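You operate a simulated robot arm through the tools that you are given. There is no shell and no other tool.

Carry out the task below with a simulated robot arm. There is one attempt and no reset: what you move stays moved.

TASK
Get the stacker running again after the emergency stop, with the card's count.
Fine: pull the big stop button out, then reset; zero the total before the start.

Only the result counts: the job must be done as asked and must still hold three seconds after the hand-in. Knocking over, shifting, dropping, spilling or breaking anything else fails it.

THE ROBOT
A 6-joint arm with a two-finger gripper, fixed in place. Base frame: the origin is on the floor under the middle of its stand, x ahead of it, y to its left, z up. Units: m, rad, N and s.
It reaches about 1.038 m from its shoulder. Its first joint turns from -2.897 to 2.897 rad. Payload 1.71 kg.
Tool frame: the origin (TCP) lies between the finger pads and is the grasp point; the fingertips stand 0.02 m ahead of it; z points along the fingers, y is the line along which they close. The gripper opens to 0.096 m; its body begins 0.113 m behind the TCP.
Orientation is that of the tool frame in the base frame, as a unit quaternion [x, y, z, w]. With the fingers straight down and closing along the base's y, the tool's x points along the base's -x, its y along +y and its z along -z.

THE INTERFACE
- The arm moves only by the tool play_rows. Its argument "plan" is a list of rows, each a list of 6 numbers: the shift along the tool's x, y, z in units of 500 mm (1.0 is 500 mm), then the turn, a rotation vector about the tool's x, y, z in units of 45 degrees (1.0 is 45 degrees). In form: [[x, y, z, rx, ry, rz], ...]. A call has 1 to 20 rows; each row is the pose to reach, as a shift and turn from the pose commanded when the call began, along the tool's axes at that moment. "fingers" is the gripper command, from -1 (shut) to 1 (fully open), values between in proportion, set as the call begins (left out, the last holds). A call with a number of a shift or a turn outside -1 to 1 is refused whole. Rows are played at 5 a second. More than 0.05 m and 0.15 rad between two rows, or a gripper value outside its range, and nothing of the call is played. Where a pose cannot be reached the arm comes as near as it can. A force on the tool above 90 N (or 10 N above the force at the start of the call, whichever is more), or a blocked arm, ends the call early, and 0.2 s more pass. Each finger travels about 0.045 m/s and halts on what it meets, pressing with about 33 N; the grip force reading is that of the motor and also rises with nothing between the fingers. The clock runs only during rows and for 0.2 s after the last one: add rows that repeat a pose to give the fingers time. The reply holds the time, the measured pose of the TCP, the force on the tool along the base axes, the opening and the grip force, in the units named above and with some noise, with the torque about the TCP (base axes, N m) and any sound that the robot's microphone picked up, and new pictures: "pictures" is both (left out), scene, wrist or none.
- Cameras (640 x 400 px; columns grow to the right, rows downward): "scene" is fixed at [0.4005, -0.5006, 2.0033]; the picture's right is [0.91, -0.42, 0.00], its down [-0.26, -0.55, -0.79] and it looks along [0.33, 0.72, -0.61] (base axes); focal length 324 px, centre (320, 200). "wrist" rides on the gripper at [0.066, 0.014, -0.145] in the tool frame; the picture's right is [-0.21, 0.98, 0.00], its down [-0.88, -0.18, -0.45] and it looks along [-0.44, -0.09, 0.90] (tool axes); focal length 275 px, centre (320, 200).
- move_column(by): moves the trunk up (or, below 0, down) by that many m; the arm rides with it, the base frame stays. It gives what a move gives, with no picture.
- locate(camera, pixels): for up to 12 pixels [column, row] of the newest picture of that camera ("zoom" is the newest enlarged one), the place [x, y, z] in the base frame of the surface seen there, good to about 0.003 m. It takes no simulated time.
- inspect(camera, box): a new picture of the part [left, top, right, bottom] of that camera's present view, enlarged. It takes no simulated time.
- hand_in(): hands the job in; it is judged then, once.

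Leave the gripper open and the arm clear of the work at the hand-in unless told otherwise.

The tools are called after "Request:" as a command line: name --pt "numbers of a row" for each row, then --argument value for the rest, lists and objects as JSON in quotes. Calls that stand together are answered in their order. play_rows: Moves the arm, as the interface text tells. Its arguments: {"type":"object","properties":{"plan":{"type":"array","items":{"type":"array","items":{"type":"number"}}},"fingers":{"type":"number"},"pictures":{"type":"string","enum":["both","scene","wrist","none"]}},"required":["plan"]} The other tools are called the same way: move_column (by) moves the trunk up or down; locate (camera, pixels) gives the place of the surface under pixels of a picture; inspect (camera, box) takes an enlarged picture of a part of a camera's view; hand_in () hands the job in.

At the start:

```text
time_s: 0.0
tool_pos: [0.5183, 0.1539, 1.5546]
tcp_rot: [0.0, 1.0, 0.0, -0.001]
wrist_force: [-0.2, 0.6, 0.4]
ft_torque: [0.01, -0.01, -0.02]
gripper_width: 0.0964
grasp_force: 0.1
trunk travel left (down, up): [-0.325, 0.065]
```

scene: 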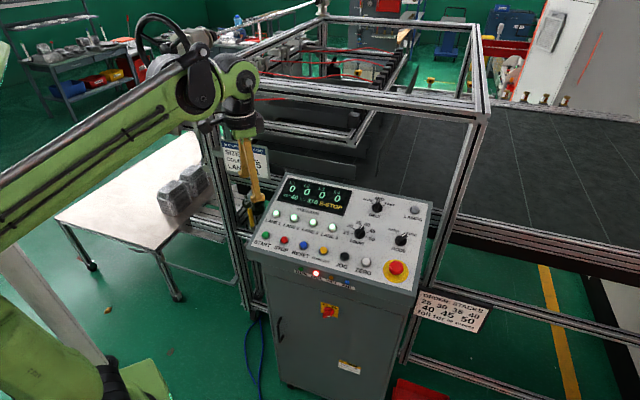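
wrist: 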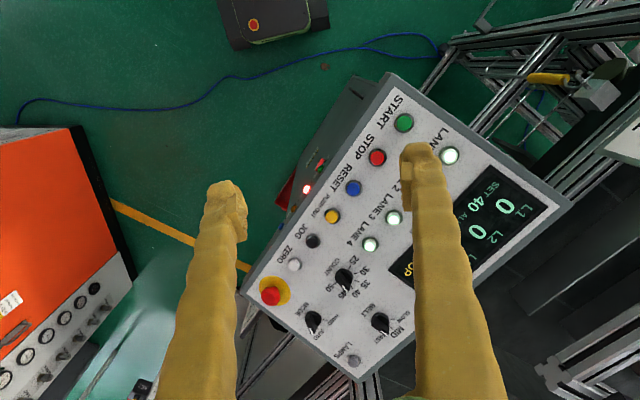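

I see a control panel with a display, lane lamps, selectors (COUNT, MODE, SPEED), a row of buttons and a red stop button. There is also a card near the frame and another at the lower right. I'll zoom in on these first.

Request:
inspect --camera "scene" --box '[240, 165, 440, 300]'

Request:
inspect --camera "scene" --box '[210, 130, 290, 190]'

Request:
inspect --camera "scene" --box '[400, 280, 500, 345]'

Request:
inspect --camera "wrist" --box '[230, 70, 580, 390]'

```text
2.96 times, centred on (340, 232) of scene
```

zoom: 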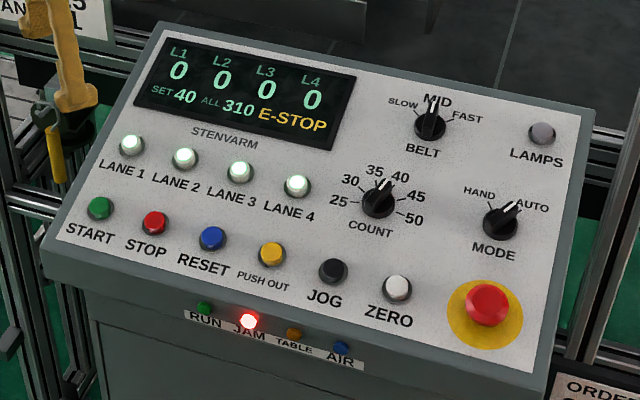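

```text
6.67 times, centred on (250, 160) of scene
```

zoom: 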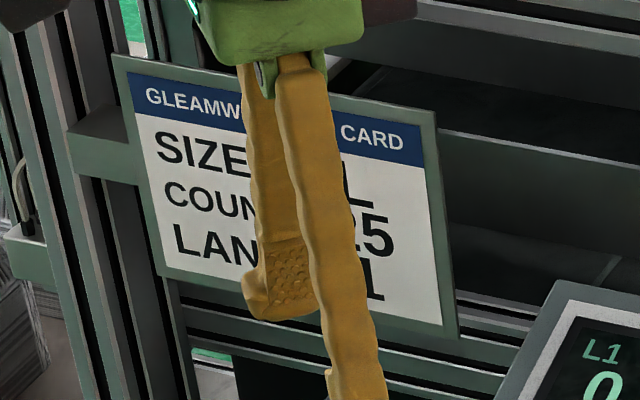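

```text
6.15 times, centred on (450, 312) of scene
```

zoom: 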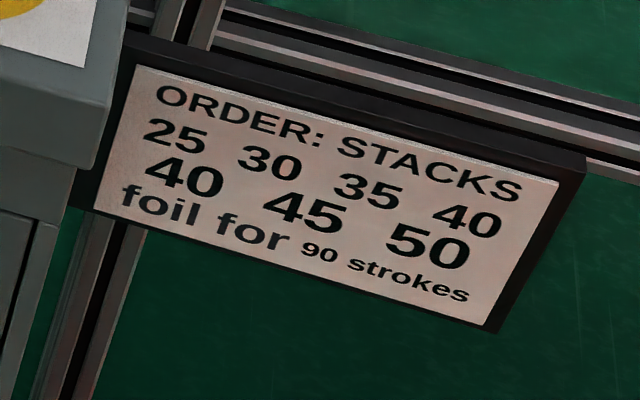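

```text
1.25 times, centred on (405, 230) of wrist
```

zoom: 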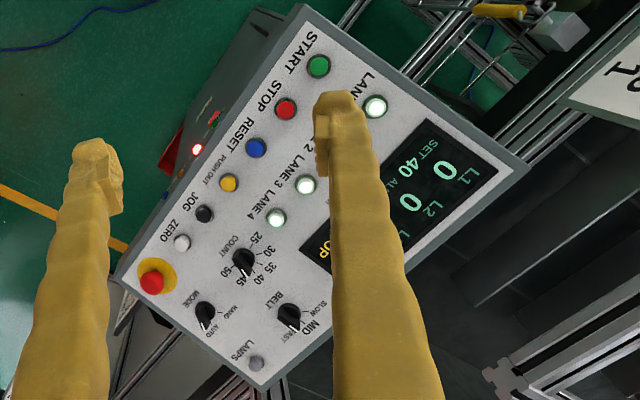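

The card on the frame is partly hidden by the gripper: it shows "COUNT ..25" and "LANE.. 1". The display reads SET 40, ALL 310, E-STOP. I'll locate the panel's controls, then move the arm aside to read the whole card.

Request:
inspect --camera "scene" --box '[240, 165, 440, 300]'

Request:
locate --camera "zoom" --pixels '[[100, 207], [154, 222], [212, 238], [271, 254], [333, 270], [397, 287], [488, 300], [376, 205], [388, 182], [501, 224], [431, 125], [543, 132]]'

Request:
locate --camera "zoom" --pixels '[[160, 30], [590, 115], [50, 235], [540, 370], [350, 240], [300, 225], [450, 180], [460, 300], [520, 330], [415, 210], [350, 345], [131, 145]]'

```text
2.96 times, centred on (340, 232) of scene
```

zoom: 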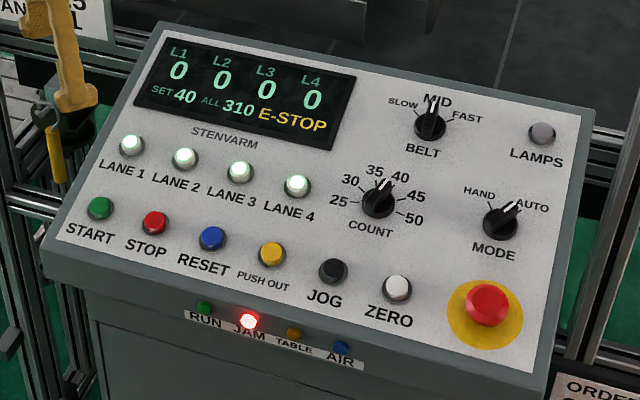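

```text
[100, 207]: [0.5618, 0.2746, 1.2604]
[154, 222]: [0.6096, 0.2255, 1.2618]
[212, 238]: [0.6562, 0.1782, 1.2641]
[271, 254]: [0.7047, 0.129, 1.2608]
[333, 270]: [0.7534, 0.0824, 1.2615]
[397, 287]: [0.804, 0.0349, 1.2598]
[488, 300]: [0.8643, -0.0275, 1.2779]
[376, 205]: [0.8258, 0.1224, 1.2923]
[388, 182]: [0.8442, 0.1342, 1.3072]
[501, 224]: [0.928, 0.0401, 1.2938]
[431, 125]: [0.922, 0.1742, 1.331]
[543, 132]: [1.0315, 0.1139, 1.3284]
```

```text
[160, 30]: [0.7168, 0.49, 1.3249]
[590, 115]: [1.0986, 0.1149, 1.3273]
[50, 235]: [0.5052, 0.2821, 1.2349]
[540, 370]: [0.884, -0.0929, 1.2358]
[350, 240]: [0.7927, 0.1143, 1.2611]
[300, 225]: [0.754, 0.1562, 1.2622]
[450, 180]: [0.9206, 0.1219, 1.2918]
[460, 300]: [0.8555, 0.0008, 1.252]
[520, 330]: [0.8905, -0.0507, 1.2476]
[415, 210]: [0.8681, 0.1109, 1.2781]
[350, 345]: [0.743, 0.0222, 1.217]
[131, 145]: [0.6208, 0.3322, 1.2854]
```

The panel slopes by about 17° and faces the robot's side. The button row runs along [0.71, -0.70, 0], with START at (0.56, 0.27) and the E-stop at (0.864, -0.028, 1.278). I'll move the gripper up and over toward the E-stop side, turning it 45° to line up with the panel. This also uncovers the card.

Request:
play_rows --pt "-0.07 -0.05 0 0 0 -0.125" --pt "-0.14 -0.1 0 0 0 -0.25" --pt "-0.21 -0.15 0 0 0 -0.375" --pt "-0.28 -0.2 0 0 0 -0.5" --pt "-0.35 -0.25 0 0 0 -0.625" --pt "-0.42 -0.3 0 0 0 -0.75" --pt "-0.49 -0.35 0 0 0 -0.875" --pt "-0.56 -0.4 0 0 0 -1.0" --pt "-0.56 -0.4 0 0 0 -1.0" --fingers 1

```text
time_s: 2.0
tool_pos: [0.7705, -0.0453, 1.5666]
tcp_rot: [-0.384, 0.923, -0.003, 0.008]
wrist_force: [-2.1, -0.5, 1.5]
ft_torque: [0.01, -0.24, 0.02]
gripper_width: 0.0961
grasp_force: 0.1
trunk travel left (down, up): [-0.325, 0.065]
```

scene: 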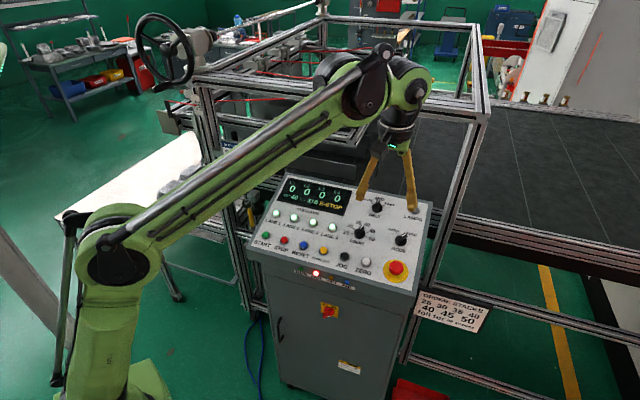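
wrist: 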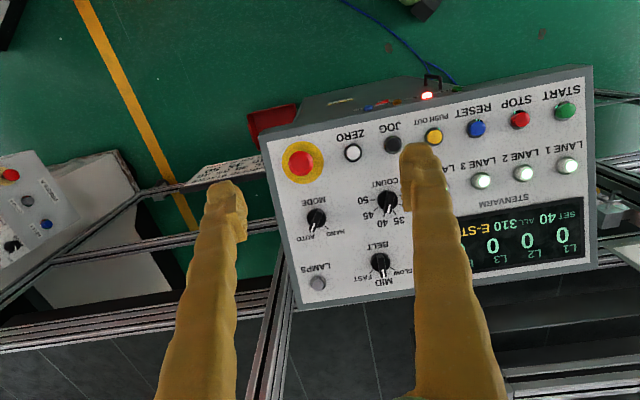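

The arm came short of the commanded spot (x 0.77 instead of 0.80), so it may be near its reach limit at this height. I'll locate some arm joints in the scene picture, at (110, 245), (375, 80) and (400, 90), to work out the geometry. I'll also zoom on the card.

Request:
locate --camera "scene" --pixels '[[112, 258], [95, 375], [366, 95], [418, 92], [395, 135], [397, 268], [250, 160], [110, 220]]'

Request:
inspect --camera "scene" --box '[190, 120, 310, 195]'

Request:
inspect --camera "wrist" --box '[260, 120, 460, 300]'

```text
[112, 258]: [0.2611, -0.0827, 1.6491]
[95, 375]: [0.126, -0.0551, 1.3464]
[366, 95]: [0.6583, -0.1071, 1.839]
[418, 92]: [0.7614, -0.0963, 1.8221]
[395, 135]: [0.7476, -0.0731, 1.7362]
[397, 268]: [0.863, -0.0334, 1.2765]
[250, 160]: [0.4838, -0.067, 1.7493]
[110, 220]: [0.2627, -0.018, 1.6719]
```

```text
5.33 times, centred on (250, 158) of scene
```

zoom: 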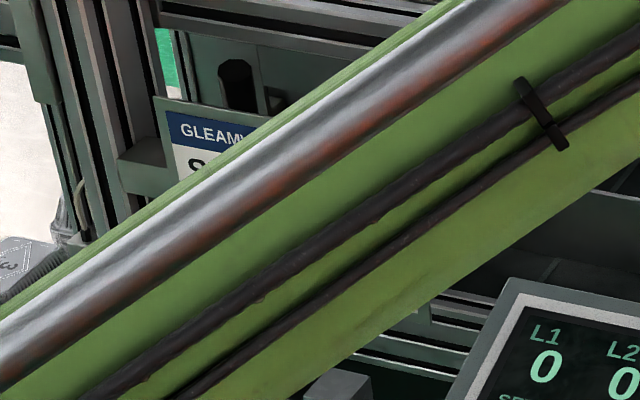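

```text
2.22 times, centred on (360, 210) of wrist
```

zoom: 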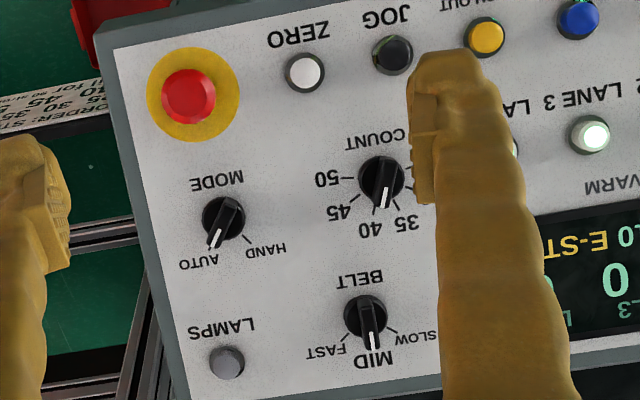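

The elbow is at about z 1.65 and the wrist at about z 1.83, so lowering the tool gains horizontal reach. I'll tilt the tool by -17° to line up with the panel's normal and drop to about 0.10 m above the E-stop, fingers open. Then I'll check the pose.

Request:
play_rows --pt "-0.009 -0.011 0.06 0 -0.063 0" --pt "-0.018 -0.023 0.12 0 -0.127 0" --pt "-0.027 -0.034 0.18 0 -0.19 0" --pt "-0.037 -0.046 0.24 0 -0.253 0" --pt "-0.046 -0.057 0.3 0 -0.317 0" --pt "-0.055 -0.069 0.36 0 -0.38 0" --pt "-0.055 -0.069 0.36 0 -0.38 0" --pt "-0.055 -0.069 0.36 0 -0.38 0"

```text
time_s: 3.8
tool_pos: [0.8203, -0.0513, 1.3873]
tcp_rot: [-0.379, 0.913, 0.054, 0.144]
wrist_force: [-0.7, -0.9, 0.5]
ft_torque: [-0.03, 0.03, 0.01]
gripper_width: 0.096
grasp_force: 0.1
trunk travel left (down, up): [-0.325, 0.065]
```

scene: 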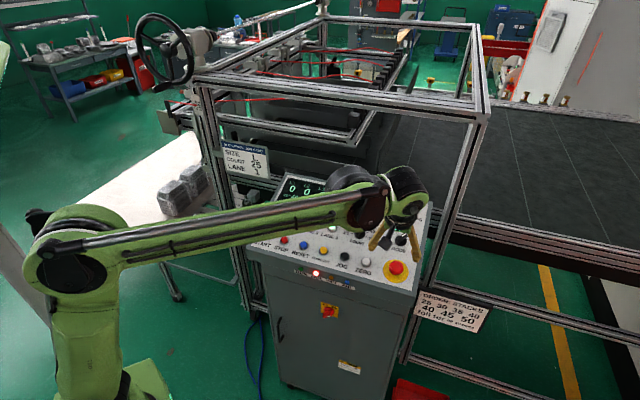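
wrist: 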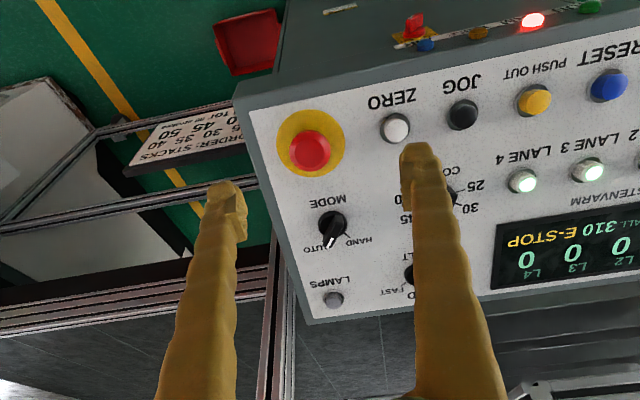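

The card is in view now near (245, 160). I'll zoom in to read it, and zoom the wrist view to see the E-stop.

Request:
inspect --camera "scene" --box '[205, 130, 285, 185]'

Request:
inspect --camera "wrist" --box '[200, 70, 440, 220]'

Request:
locate --camera "wrist" --pixels '[[310, 151], [310, 172], [330, 155], [290, 155], [312, 132], [283, 132], [396, 128], [340, 120], [332, 222], [233, 190], [418, 160]]'

```text
7.27 times, centred on (245, 158) of scene
```

zoom: 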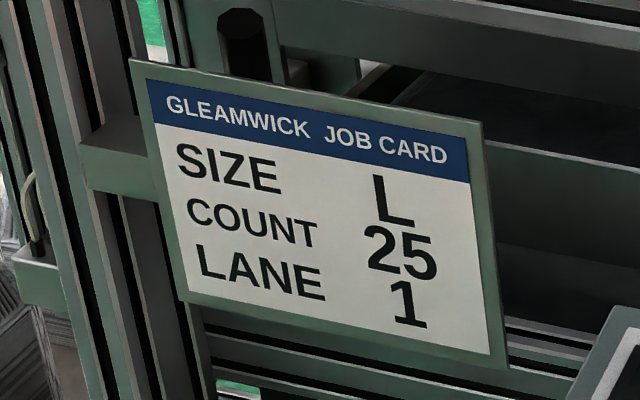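

```text
2.67 times, centred on (320, 145) of wrist
```

zoom: 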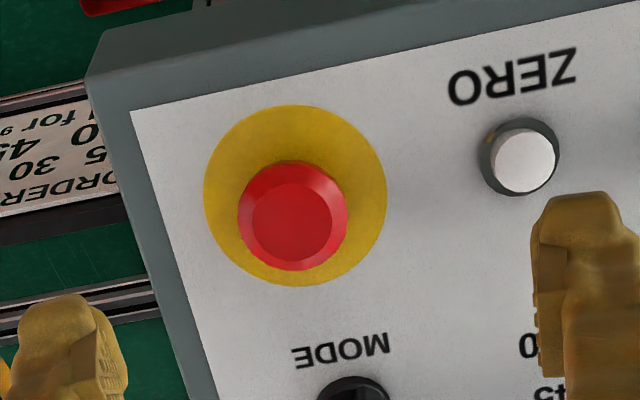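

```text
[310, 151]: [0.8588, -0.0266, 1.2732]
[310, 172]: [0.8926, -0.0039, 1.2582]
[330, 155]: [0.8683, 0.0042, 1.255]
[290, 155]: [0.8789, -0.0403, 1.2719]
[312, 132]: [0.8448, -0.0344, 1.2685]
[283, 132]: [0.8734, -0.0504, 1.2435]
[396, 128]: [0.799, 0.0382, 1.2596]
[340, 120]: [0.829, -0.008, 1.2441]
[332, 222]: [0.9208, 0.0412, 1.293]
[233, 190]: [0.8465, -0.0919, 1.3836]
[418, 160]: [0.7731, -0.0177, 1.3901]
```

The card reads SIZE L, COUNT 25, LANE 1, so the count must be 25 (the set is now 40). Next I need the E-stop's exact centre and height. I'll locate the edges of the yellow plate and the red head in the last zoom.

Request:
locate --camera "zoom" --pixels '[[208, 190], [383, 200], [297, 108], [297, 284], [256, 222], [328, 222], [292, 187], [292, 257], [241, 218], [345, 215], [300, 168], [292, 267]]'

```text
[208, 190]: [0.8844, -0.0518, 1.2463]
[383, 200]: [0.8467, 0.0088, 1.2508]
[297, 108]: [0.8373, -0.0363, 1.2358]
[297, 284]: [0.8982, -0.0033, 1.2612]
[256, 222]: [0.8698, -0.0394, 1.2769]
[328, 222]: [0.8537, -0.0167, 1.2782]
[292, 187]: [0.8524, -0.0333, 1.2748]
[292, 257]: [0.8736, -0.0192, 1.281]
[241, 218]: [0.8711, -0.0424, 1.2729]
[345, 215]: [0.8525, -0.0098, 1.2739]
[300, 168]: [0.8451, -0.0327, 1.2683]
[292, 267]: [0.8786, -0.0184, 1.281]
```

The E-stop's axis passes through about (0.867, -0.0205, 1.249) on the panel. The head's top is at (0.862, -0.027, 1.278) and it is about 0.038 m across. I'll narrow the fingers to about 0.07 m and move to about 0.08 m above the plate along its normal.

Request:
play_rows --pt "-0.0055 -0.0053 0.034 0 0 0" --pt "-0.011 -0.0107 0.069 0 0 0" --pt "-0.0165 -0.016 0.103 0 0 0" --pt "-0.022 -0.0214 0.1376 0 0 0" --pt "-0.022 -0.0214 0.1376 0 0 0" --pt "-0.022 -0.0214 0.1376 0 0 0" --fingers 0.46

```text
time_s: 5.2
tool_pos: [0.8502, -0.0365, 1.3247]
tcp_rot: [-0.379, 0.912, 0.054, 0.144]
wrist_force: [-0.3, -0.3, 0.2]
ft_torque: [0.03, -0.02, -0.01]
gripper_width: 0.0701
grasp_force: 0.1
trunk travel left (down, up): [-0.325, 0.065]
```

scene: 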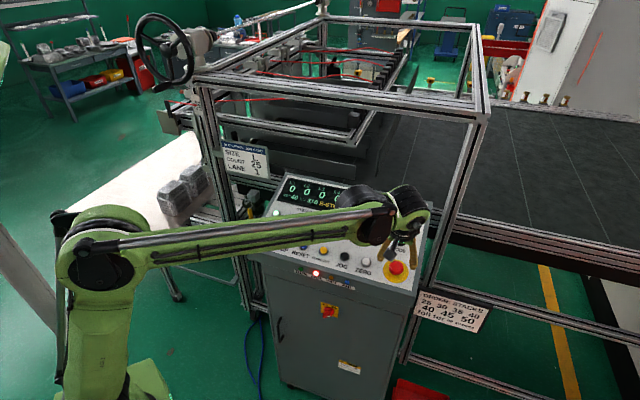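
wrist: 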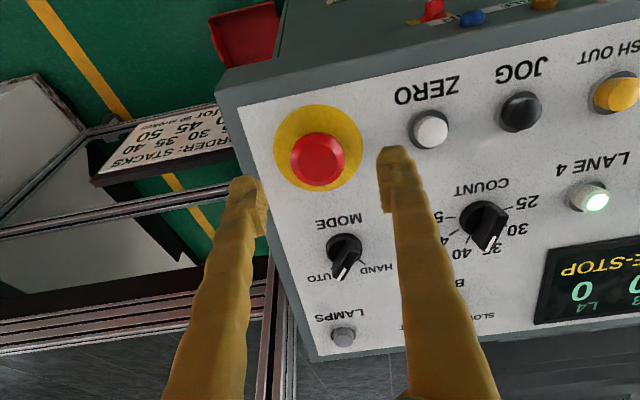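

The pose matches the target, with the red head at (318, 158) between the fingertips. I'll descend 0.054 m along the tool axis so the pads straddle the head, with the tips about 5 mm above the plate.

Request:
play_rows --pt "0.0003 0 0.022 0 0 0" --pt "0.0006 0 0.044 0 0 0" --pt "0.0009 0 0.066 0 0 0" --pt "0.0012 0 0.088 0 0 0" --pt "0.0014 0 0.109 0 0 0" --pt "0.0014 0 0.109 0 0 0"

```text
time_s: 6.6
tool_pos: [0.8631, -0.0262, 1.2723]
tcp_rot: [-0.379, 0.913, 0.054, 0.143]
wrist_force: [-0.5, 1.5, -0.3]
ft_torque: [-0.01, 0.0, -0.01]
gripper_width: 0.0702
grasp_force: 0.0
trunk travel left (down, up): [-0.325, 0.065]
```

scene: 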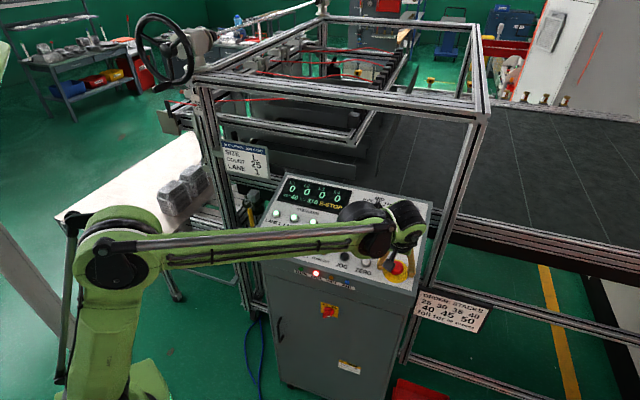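
wrist: 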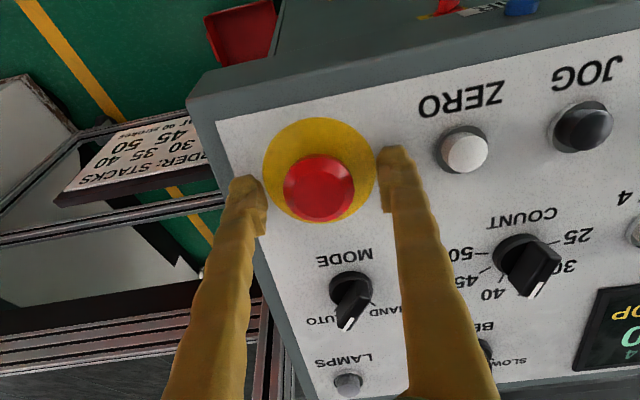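

The fingers straddle the red head at (318, 186). I'll close them on it.

Request:
play_rows --pt "0 0 0 0 0 0" --pt "0 0 0 0 0 0" --pt "0 0 0 0 0 0" --pt "0 0 0 0 0 0" --pt "0 0 0 0 0 0" --fingers -1

```text
time_s: 7.8
tool_pos: [0.8645, -0.0273, 1.273]
tcp_rot: [-0.38, 0.912, 0.055, 0.144]
wrist_force: [9.1, -3.8, 5.7]
ft_torque: [0.01, -0.03, 0.02]
gripper_width: 0.0397
grasp_force: 34.5
trunk travel left (down, up): [-0.325, 0.065]
```

scene: 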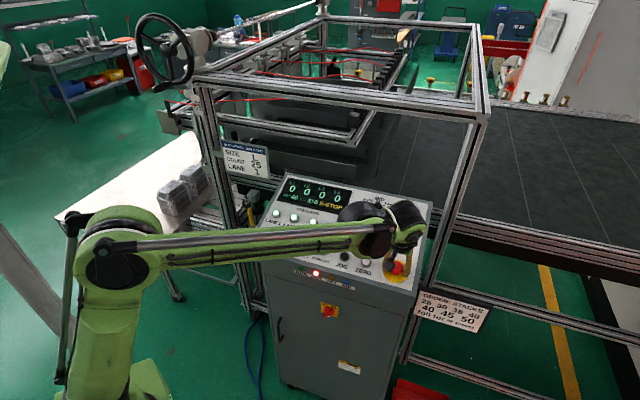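
wrist: 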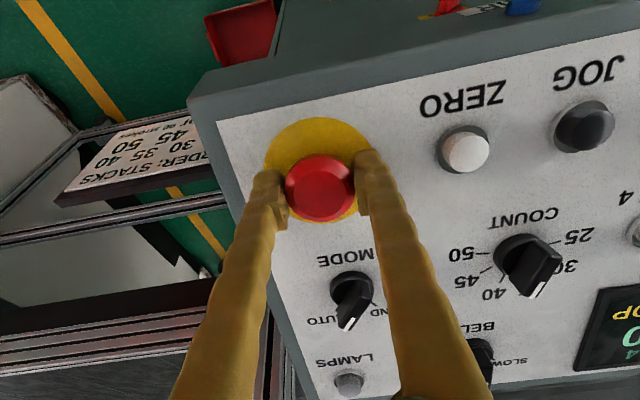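

The head is gripped at 0.0397 m. Now I'll pull straight out along the panel's normal, about 12 mm, in small steps.

Request:
play_rows --pt "0 0 -0.006 0 0 0" --pt "0 0 -0.012 0 0 0" --pt "0 0 -0.018 0 0 0" --pt "0 0 -0.024 0 0 0" --pt "0 0 -0.024 0 0 0"

```text
time_s: 9.0
tool_pos: [0.8613, -0.0277, 1.2819]
tcp_rot: [-0.379, 0.913, 0.055, 0.141]
wrist_force: [-11.8, 3.5, -44.5]
ft_torque: [-0.15, -0.05, 0.02]
gripper_width: 0.0398
grasp_force: 34.9
trunk travel left (down, up): [-0.325, 0.065]
```

scene: 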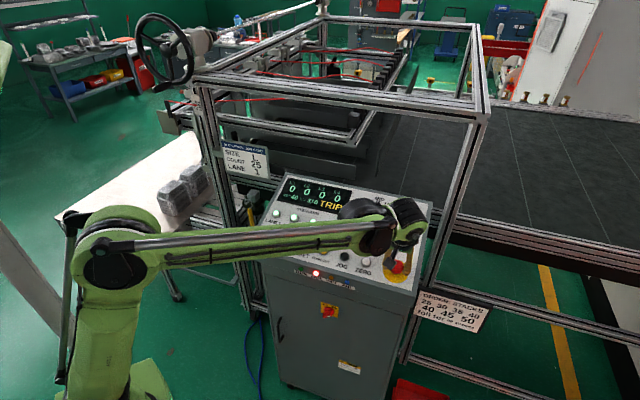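
wrist: 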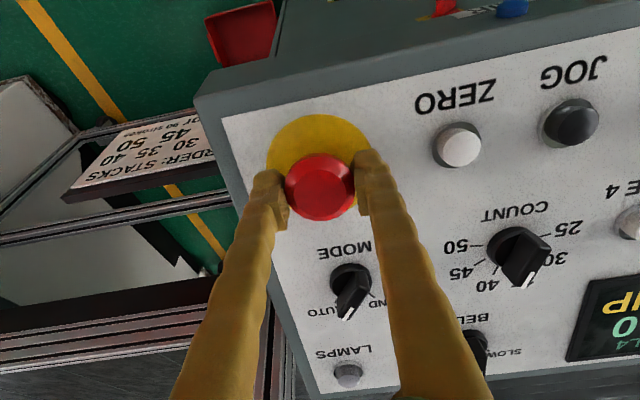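

The display changed from E-STOP to TRIP, so the stop button is out, with the pull ending at its upper limit. I'll open the fingers to about 0.07 m, let the head go, and then back away along the normal.

Request:
play_rows --pt "0 0 0 0 0 0" --pt "0 0 0 0 0 0" --pt "0 0 0 0 0 0" --pt "0 0 -0.03 0 0 0" --pt "0 0 -0.06 0 0 0" --pt "0 0 -0.1 0 0 0" --pt "0 0 -0.14 0 0 0" --pt "0 0 -0.18 0 0 0" --pt "0 0 -0.18 0 0 0" --fingers 0.46

```text
time_s: 11.0
tool_pos: [0.8412, -0.047, 1.3704]
tcp_rot: [-0.379, 0.913, 0.054, 0.144]
wrist_force: [-0.2, -0.5, 0.5]
ft_torque: [0.0, -0.01, -0.01]
gripper_width: 0.0702
grasp_force: 0.1
trunk travel left (down, up): [-0.325, 0.065]
```

scene: 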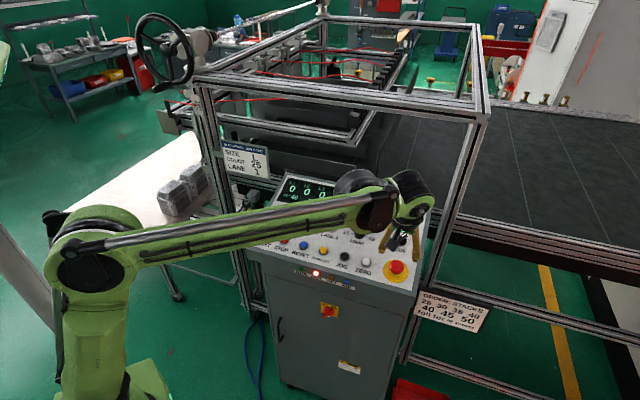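
wrist: 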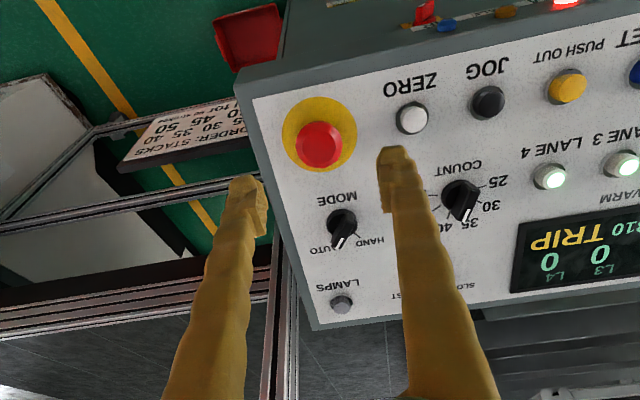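

The E-stop is out (the head at (319, 146) stands higher) and the display shows TRIP. Next is RESET. I'll shut the fingers and travel along the panel at a safe height to about 4 cm above the blue RESET button at (0.6575, 0.1785, 1.261).

Request:
play_rows --pt "0.001 0.083 0 0 0 0" --pt "0.002 0.166 0 0 0 0" --pt "0.003 0.249 0 0 0 0" --pt "0.004 0.332 0 0 0 0" --pt "0.005 0.415 0 0 0 0" --pt "0.006 0.498 0 0 0 0" --pt "0.0071 0.5798 0 0 0 0" --pt "0.0071 0.5798 0.05 0 0 0" --pt "0.0071 0.5798 0.0998 0 0 0" --pt "0.0071 0.5798 0.0998 0 0 0" --pt "0.0071 0.5798 0.0998 0 0 0" --fingers -1

```text
time_s: 13.4
tool_pos: [0.6457, 0.1651, 1.3195]
tcp_rot: [-0.379, 0.912, 0.054, 0.144]
wrist_force: [-0.2, 0.0, 0.8]
ft_torque: [-0.01, -0.04, -0.05]
gripper_width: 0.0
grasp_force: 29.4
trunk travel left (down, up): [-0.325, 0.065]
```

scene: 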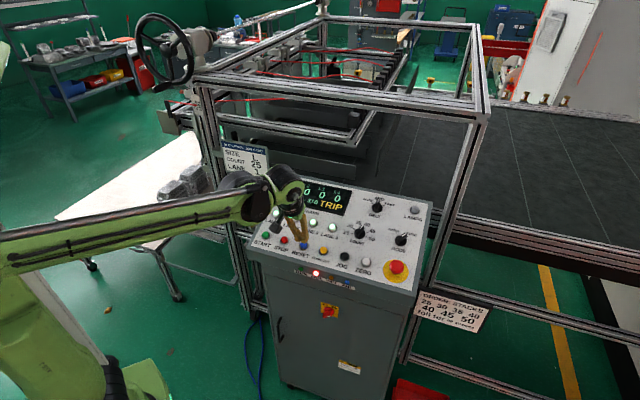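
wrist: 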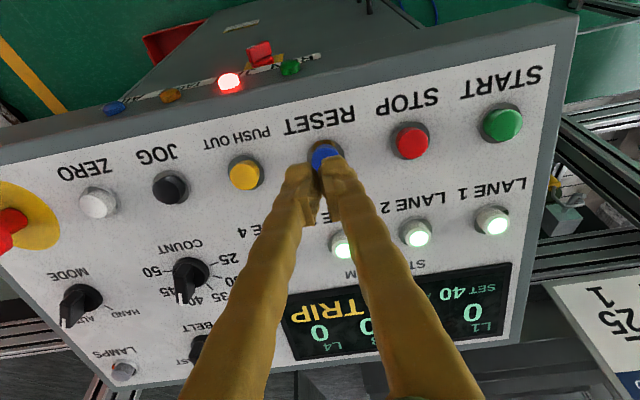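

The shut fingertips hover near RESET, which is seen at (325, 155). By my projection the tool axis should hit pixel (320, 159), so there may be an offset of a few mm. I'll zoom in and locate to check.

Request:
inspect --camera "wrist" --box '[260, 110, 400, 200]'

Request:
locate --camera "wrist" --pixels '[[325, 152], [316, 155], [337, 155], [326, 146], [246, 174], [411, 142], [502, 124], [171, 187], [97, 203], [302, 172], [336, 168], [322, 158]]'

```text
4.44 times, centred on (330, 155) of wrist
```

zoom: 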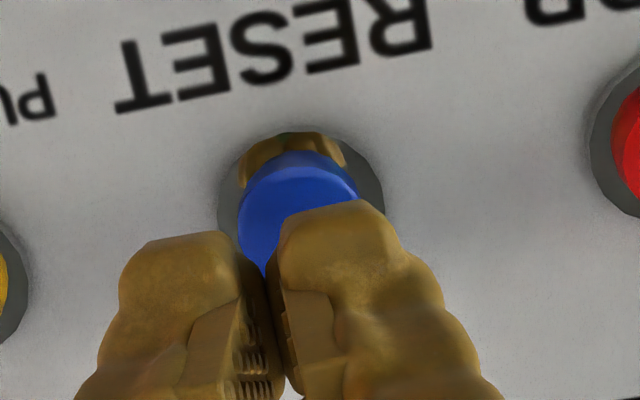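

```text
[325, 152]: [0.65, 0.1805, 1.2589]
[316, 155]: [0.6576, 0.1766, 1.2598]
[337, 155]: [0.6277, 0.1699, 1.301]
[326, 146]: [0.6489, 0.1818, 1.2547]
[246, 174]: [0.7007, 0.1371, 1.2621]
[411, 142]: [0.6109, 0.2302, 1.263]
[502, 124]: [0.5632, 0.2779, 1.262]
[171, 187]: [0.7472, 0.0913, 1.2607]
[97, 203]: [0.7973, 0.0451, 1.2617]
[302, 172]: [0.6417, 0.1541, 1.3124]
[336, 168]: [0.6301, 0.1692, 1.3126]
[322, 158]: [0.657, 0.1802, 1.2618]
```

RESET's centre sits about 3 mm toward START from the tool axis. I'll shift 3 mm in tool y, then press down about 5 mm past contact and hold briefly to see the force and the display.

Request:
play_rows --pt "0 0.006 0.02 0 0 0" --pt "0 0.006 0.05 0 0 0" --pt "0 0.006 0.07 0 0 0" --pt "0 0.006 0.08 0 0 0" --pt "0 0.006 0.086 0 0 0" --pt "0 0.006 0.09 0 0 0"

```text
time_s: 14.8
tool_pos: [0.6528, 0.1779, 1.2761]
tcp_rot: [-0.378, 0.913, 0.054, 0.143]
wrist_force: [0.5, -0.4, 2.6]
ft_torque: [-0.03, -0.01, 0.01]
gripper_width: 0.006
grasp_force: 29.2
trunk travel left (down, up): [-0.325, 0.065]
heard: click
```

scene: 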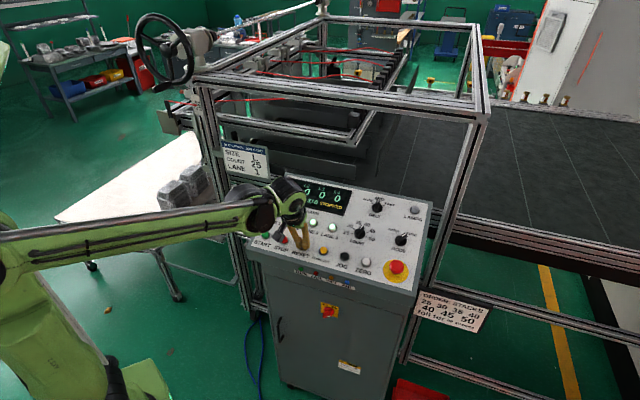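
wrist: 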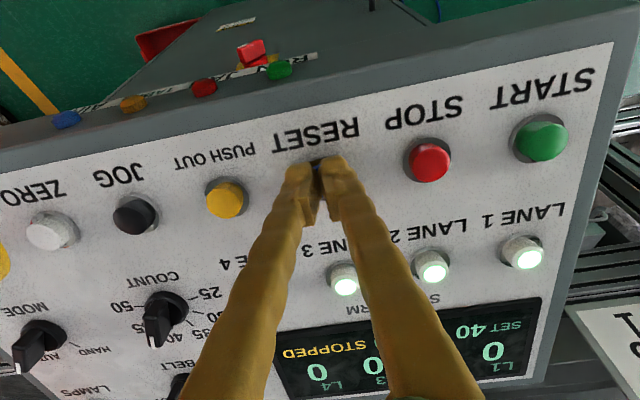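

A click was heard, the display now says STOPPED and the JAM lamp is off, so the reset worked. I'll back off along the normal by about 0.10 m, opening nothing yet.

Request:
play_rows --pt "0 0 -0.02 0 0 0" --pt "0 0 -0.06 0 0 0" --pt "0 0 -0.12 0 0 0" --pt "0 0 -0.2 0 0 0" --pt "0 0 -0.2 0 0 0"

```text
time_s: 16.0
tool_pos: [0.6302, 0.1576, 1.3713]
tcp_rot: [-0.379, 0.912, 0.054, 0.144]
wrist_force: [0.3, -1.3, 0.5]
ft_torque: [0.04, 0.02, -0.02]
gripper_width: 0.0
grasp_force: 29.4
trunk travel left (down, up): [-0.325, 0.065]
```

scene: 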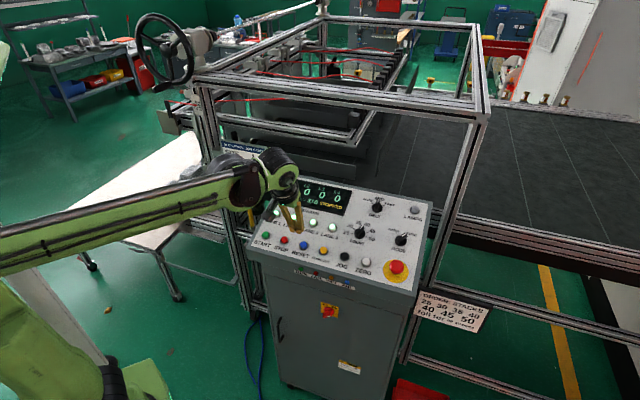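
wrist: 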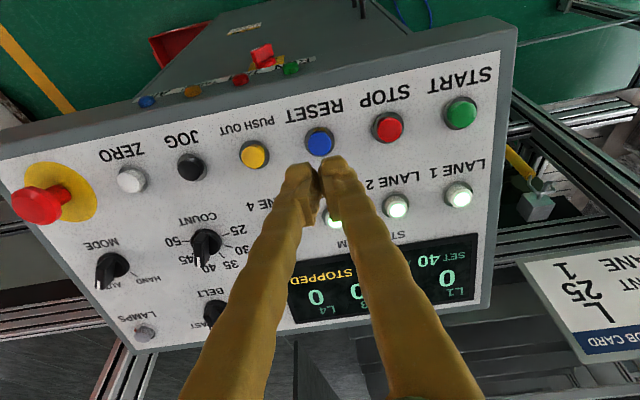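

Clear of the panel now. Next I'll study the COUNT knob closely in both cameras, at scene (359, 232) and wrist (205, 243).

Request:
inspect --camera "scene" --box '[335, 210, 391, 248]'

Request:
inspect --camera "wrist" --box '[150, 200, 270, 280]'

```text
10.53 times, centred on (363, 229) of scene
```

zoom: 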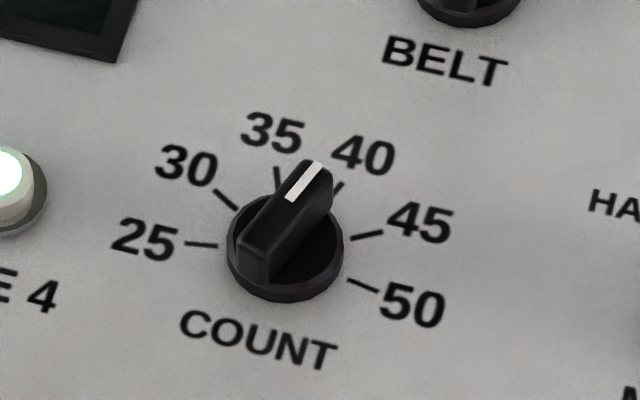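

```text
5.00 times, centred on (210, 240) of wrist
```

zoom: 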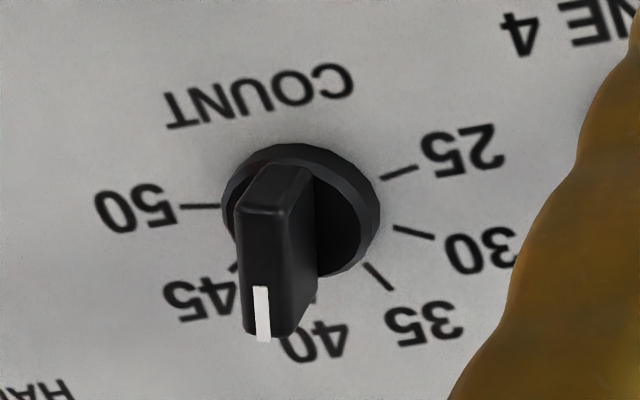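

The knob has a bar handle with a white line, pointing at 40. I'll locate the tick ends, the base rim and the bar's edges in this wrist zoom to get the angles and the centre.

Request:
locate --camera "zoom" --pixels '[[382, 178], [416, 167], [395, 229], [434, 238], [366, 265], [391, 290], [182, 206], [220, 207], [262, 315], [285, 185], [270, 220], [262, 290]]'

Request:
inspect --camera "scene" --box '[335, 210, 391, 248]'

Request:
locate --camera "zoom" --pixels '[[186, 244], [217, 245], [215, 190], [236, 208], [275, 167], [280, 188], [350, 238], [381, 233], [348, 280], [378, 291], [305, 185], [262, 245]]'

```text
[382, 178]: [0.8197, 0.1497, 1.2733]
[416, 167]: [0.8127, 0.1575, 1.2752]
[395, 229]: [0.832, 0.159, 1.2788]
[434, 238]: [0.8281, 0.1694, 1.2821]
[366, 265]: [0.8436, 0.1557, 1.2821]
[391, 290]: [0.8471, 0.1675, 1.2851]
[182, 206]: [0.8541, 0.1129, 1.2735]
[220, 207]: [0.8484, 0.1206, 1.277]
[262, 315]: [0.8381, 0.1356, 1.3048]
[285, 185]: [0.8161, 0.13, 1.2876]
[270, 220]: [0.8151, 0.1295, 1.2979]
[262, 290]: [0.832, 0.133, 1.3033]
```

```text
10.53 times, centred on (363, 229) of scene
```

zoom: 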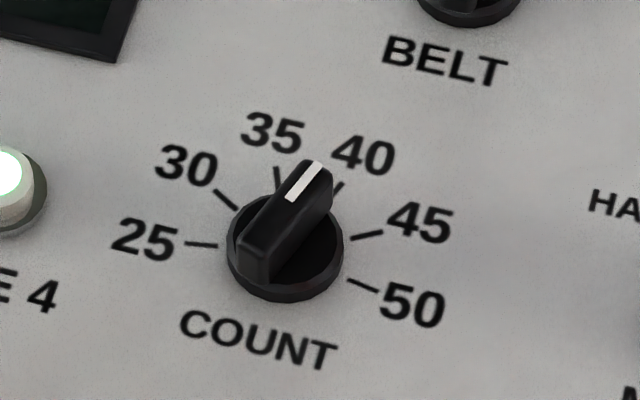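

```text
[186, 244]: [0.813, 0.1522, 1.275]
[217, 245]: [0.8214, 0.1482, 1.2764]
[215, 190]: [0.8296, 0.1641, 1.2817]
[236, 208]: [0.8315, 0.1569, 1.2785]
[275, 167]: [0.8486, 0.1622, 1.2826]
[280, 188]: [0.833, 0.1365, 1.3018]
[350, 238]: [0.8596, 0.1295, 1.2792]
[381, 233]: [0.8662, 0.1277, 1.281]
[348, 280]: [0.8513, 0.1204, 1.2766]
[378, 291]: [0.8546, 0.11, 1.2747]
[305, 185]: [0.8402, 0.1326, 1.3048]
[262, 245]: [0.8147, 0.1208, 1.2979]
```

The ticks lie 40° apart, with 25, 30, 35 at -100°, -60°, -20° and 40, 45, 50 at +20°, +60°, +100° from "up". The knob's centre on the panel is about (0.837, 0.1365, 1.277) and the bar's top is about 27 mm high. I'll hover 0.09 m above it, turned +20° so the fingers close across the bar, with a 0.05 m opening.

Request:
play_rows --pt "-0.0324 -0.0538 0.0 0 0 0.074" --pt "-0.0648 -0.1075 0.0 0 0 0.148" --pt "-0.0972 -0.1613 0.01 0 0 0.222" --pt "-0.1296 -0.2151 0.03 0 0 0.296" --pt "-0.162 -0.2688 0.056 0 0 0.37" --pt "-0.1944 -0.3226 0.0828 0 0 0.444" --pt "-0.1944 -0.3226 0.0828 0 0 0.444" --pt "-0.1944 -0.3226 0.0828 0 0 0.444" --fingers 0.04

```text
time_s: 17.8
tool_pos: [0.8195, 0.1153, 1.3643]
tcp_rot: [-0.215, 0.964, 0.079, 0.133]
wrist_force: [-0.7, 0.5, 0.8]
ft_torque: [0.01, -0.01, 0.01]
gripper_width: 0.0493
grasp_force: 0.0
trunk travel left (down, up): [-0.325, 0.065]
```

scene: 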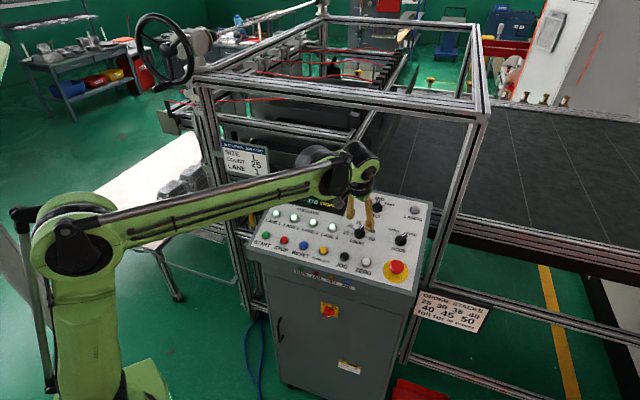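
wrist: 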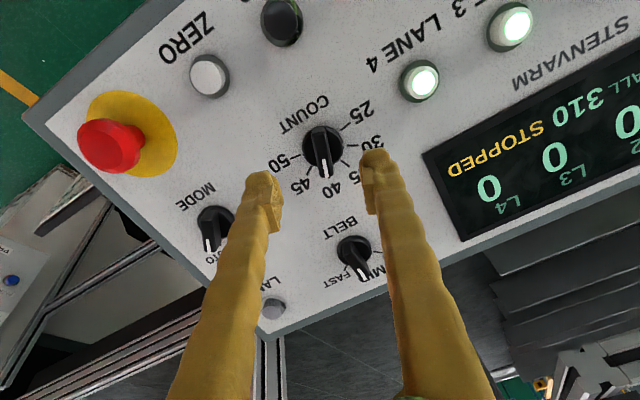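

The knob's bar at (322, 152) lies in line between the fingers. I'll zoom in to check the centring before going down.

Request:
inspect --camera "wrist" --box '[260, 100, 400, 200]'

```text
4.00 times, centred on (330, 150) of wrist
```

zoom: 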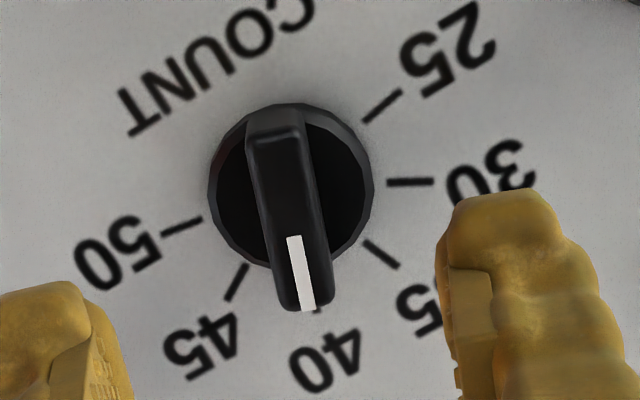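

The knob is about 2.7 mm off in tool y and the bar is lined up. I'll correct this and descend 0.0575 m so the tips go to about 14 mm above the panel, on either side of the bar.

Request:
play_rows --pt "0.002 0.0054 0.03 0 0 0" --pt "0.002 0.0054 0.06 0 0 0" --pt "0.002 0.0054 0.085 0 0 0" --pt "0.002 0.0054 0.1 0 0 0" --pt "0.002 0.0054 0.115 0 0 0" --pt "0.002 0.0054 0.115 0 0 0"

```text
time_s: 19.2
tool_pos: [0.8308, 0.1314, 1.3089]
tcp_rot: [-0.215, 0.965, 0.078, 0.131]
wrist_force: [-0.2, 0.0, -0.4]
ft_torque: [0.0, -0.01, 0.0]
gripper_width: 0.0499
grasp_force: 0.1
trunk travel left (down, up): [-0.325, 0.065]
```

scene: 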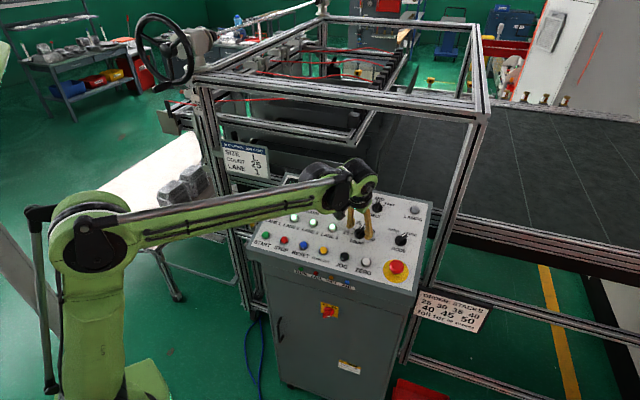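
wrist: 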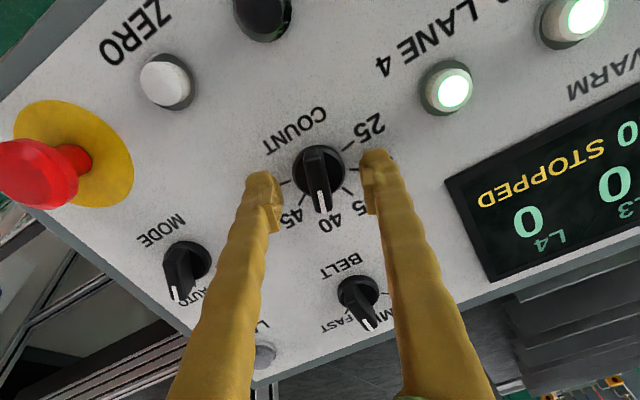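

The tips are on either side of the bar with no contact force. I'll close on the bar.

Request:
play_rows --pt "0 0 0 0 0 0" --pt "0 0 0 0 0 0" --pt "0 0 0 0 0 0" --pt "0 0 0 0 0 0" --pt "0 0 0 0 0 0" --fingers -1

```text
time_s: 20.4
tool_pos: [0.8306, 0.1298, 1.309]
tcp_rot: [-0.215, 0.965, 0.078, 0.131]
wrist_force: [2.6, -4.3, -1.2]
ft_torque: [-0.04, -0.02, -0.05]
gripper_width: 0.0112
grasp_force: 34.9
trunk travel left (down, up): [-0.325, 0.065]
```

scene: 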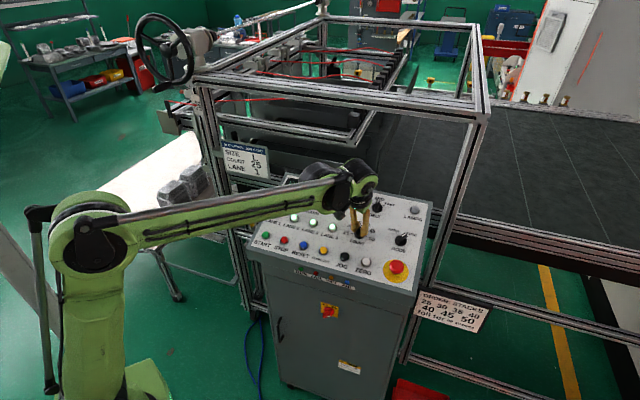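
wrist: 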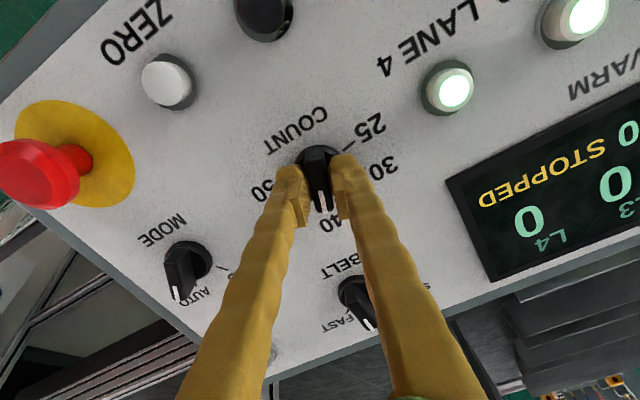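

The bar is held at 0.0112 m. I'll turn -40° about the tool axis (counterclockwise seen from above, toward 25) as a first detent, and watch whether SET goes to 35.

Request:
play_rows --pt "0 -0.0026 0 0 0 -0.111" --pt "0 -0.0026 0 0 0 -0.222" --pt "0 -0.0026 0 0 0 -0.333" --pt "0 -0.0026 0 0 0 -0.444" --pt "0 -0.0026 0 0 0 -0.555" --pt "0 -0.0026 0 0 0 -0.667" --pt "0 -0.0026 0 0 0 -0.778" --pt "0 -0.0026 0 0 0 -0.889" --pt "0 -0.0026 0 0 0 -0.889"

```text
time_s: 22.4
tool_pos: [0.8302, 0.1301, 1.3071]
tcp_rot: [-0.533, 0.832, 0.029, 0.151]
wrist_force: [8.6, 10.5, 18.8]
ft_torque: [0.33, -0.22, 0.05]
gripper_width: 0.011
grasp_force: 34.5
trunk travel left (down, up): [-0.325, 0.065]
```

scene: 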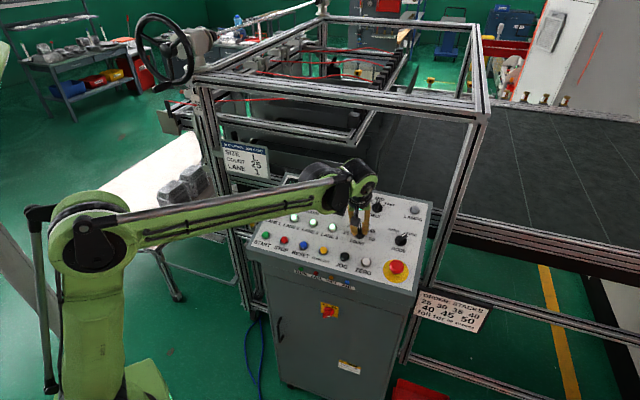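
wrist: 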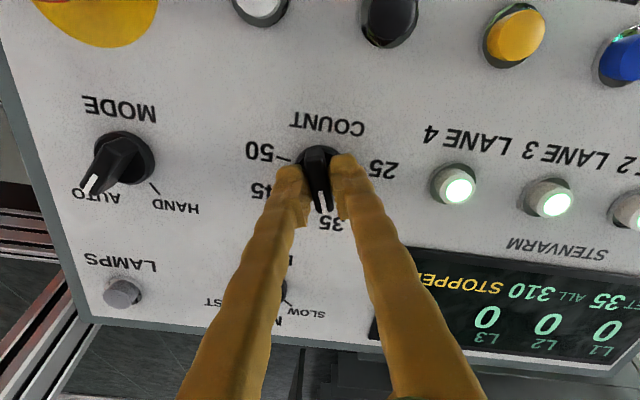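

SET now shows 35, so the direction is right. There's a slight upward push of 19 N because the tips graze the knob base, so I'll ease up 2 mm while turning the next 40°.

Request:
play_rows --pt "0 0 -0.002 0 0 0" --pt "0 0 -0.004 0 0 -0.111" --pt "0 0 -0.004 0 0 -0.222" --pt "0 0 -0.004 0 0 -0.333" --pt "0 0 -0.004 0 0 -0.444" --pt "0 0 -0.004 0 0 -0.555" --pt "0 0 -0.004 0 0 -0.667" --pt "0 0 -0.004 0 0 -0.778" --pt "0 0 -0.004 0 0 -0.889" --pt "0 0 -0.004 0 0 -0.889"

```text
time_s: 24.6
tool_pos: [0.8297, 0.13, 1.3097]
tcp_rot: [0.785, -0.601, 0.025, -0.151]
wrist_force: [-23.8, 6.5, -26.3]
ft_torque: [0.01, 0.35, 0.06]
gripper_width: 0.0113
grasp_force: 35.0
trunk travel left (down, up): [-0.325, 0.065]
```

scene: 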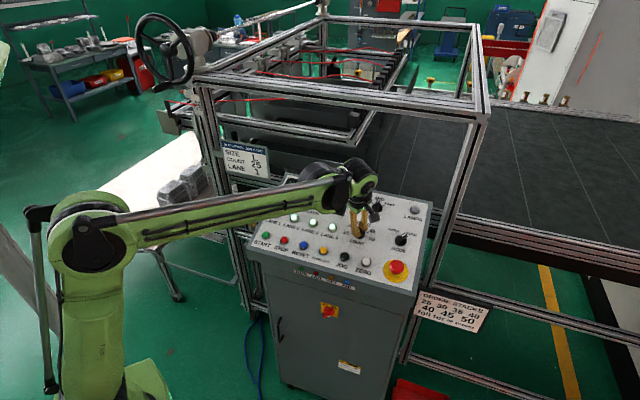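
wrist: 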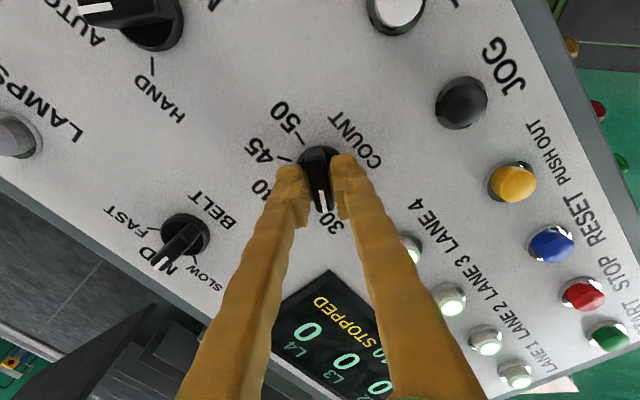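

The pointer is at 30 now. The residual pull is about 35 N, so I'll shift 1.5 to 2 mm to relax it and then turn the last 40° to 25.

Request:
play_rows --pt "-0.0012 0.0034 0.0024 0 0 0" --pt "-0.0012 0.0034 0.0024 0 0 -0.111" --pt "-0.0012 0.0034 0.0024 0 0 -0.222" --pt "-0.0012 0.0034 0.0024 0 0 -0.333" --pt "-0.0012 0.0034 0.0024 0 0 -0.444" --pt "-0.0012 0.0034 0.0024 0 0 -0.555" --pt "-0.0012 0.0034 0.0024 0 0 -0.667" --pt "-0.0012 0.0034 0.0024 0 0 -0.778" --pt "-0.0012 0.0034 0.0024 0 0 -0.889" --pt "-0.0012 0.0034 0.0024 0 0 -0.889"

```text
time_s: 26.8
tool_pos: [0.8286, 0.1298, 1.3096]
tcp_rot: [0.943, -0.296, 0.076, -0.133]
wrist_force: [20.1, 4.5, 27.4]
ft_torque: [0.09, -0.37, -0.13]
gripper_width: 0.011
grasp_force: 34.7
trunk travel left (down, up): [-0.325, 0.065]
```

scene: 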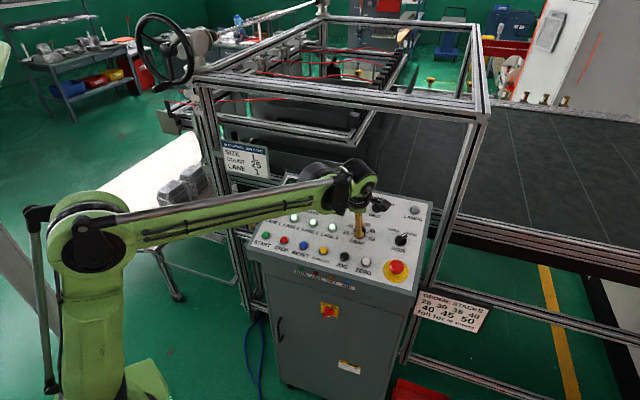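
wrist: 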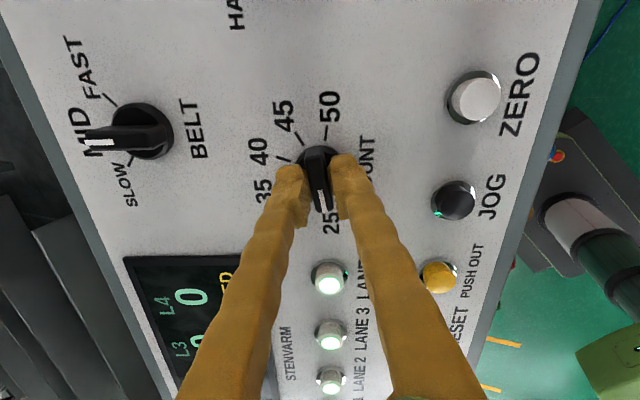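

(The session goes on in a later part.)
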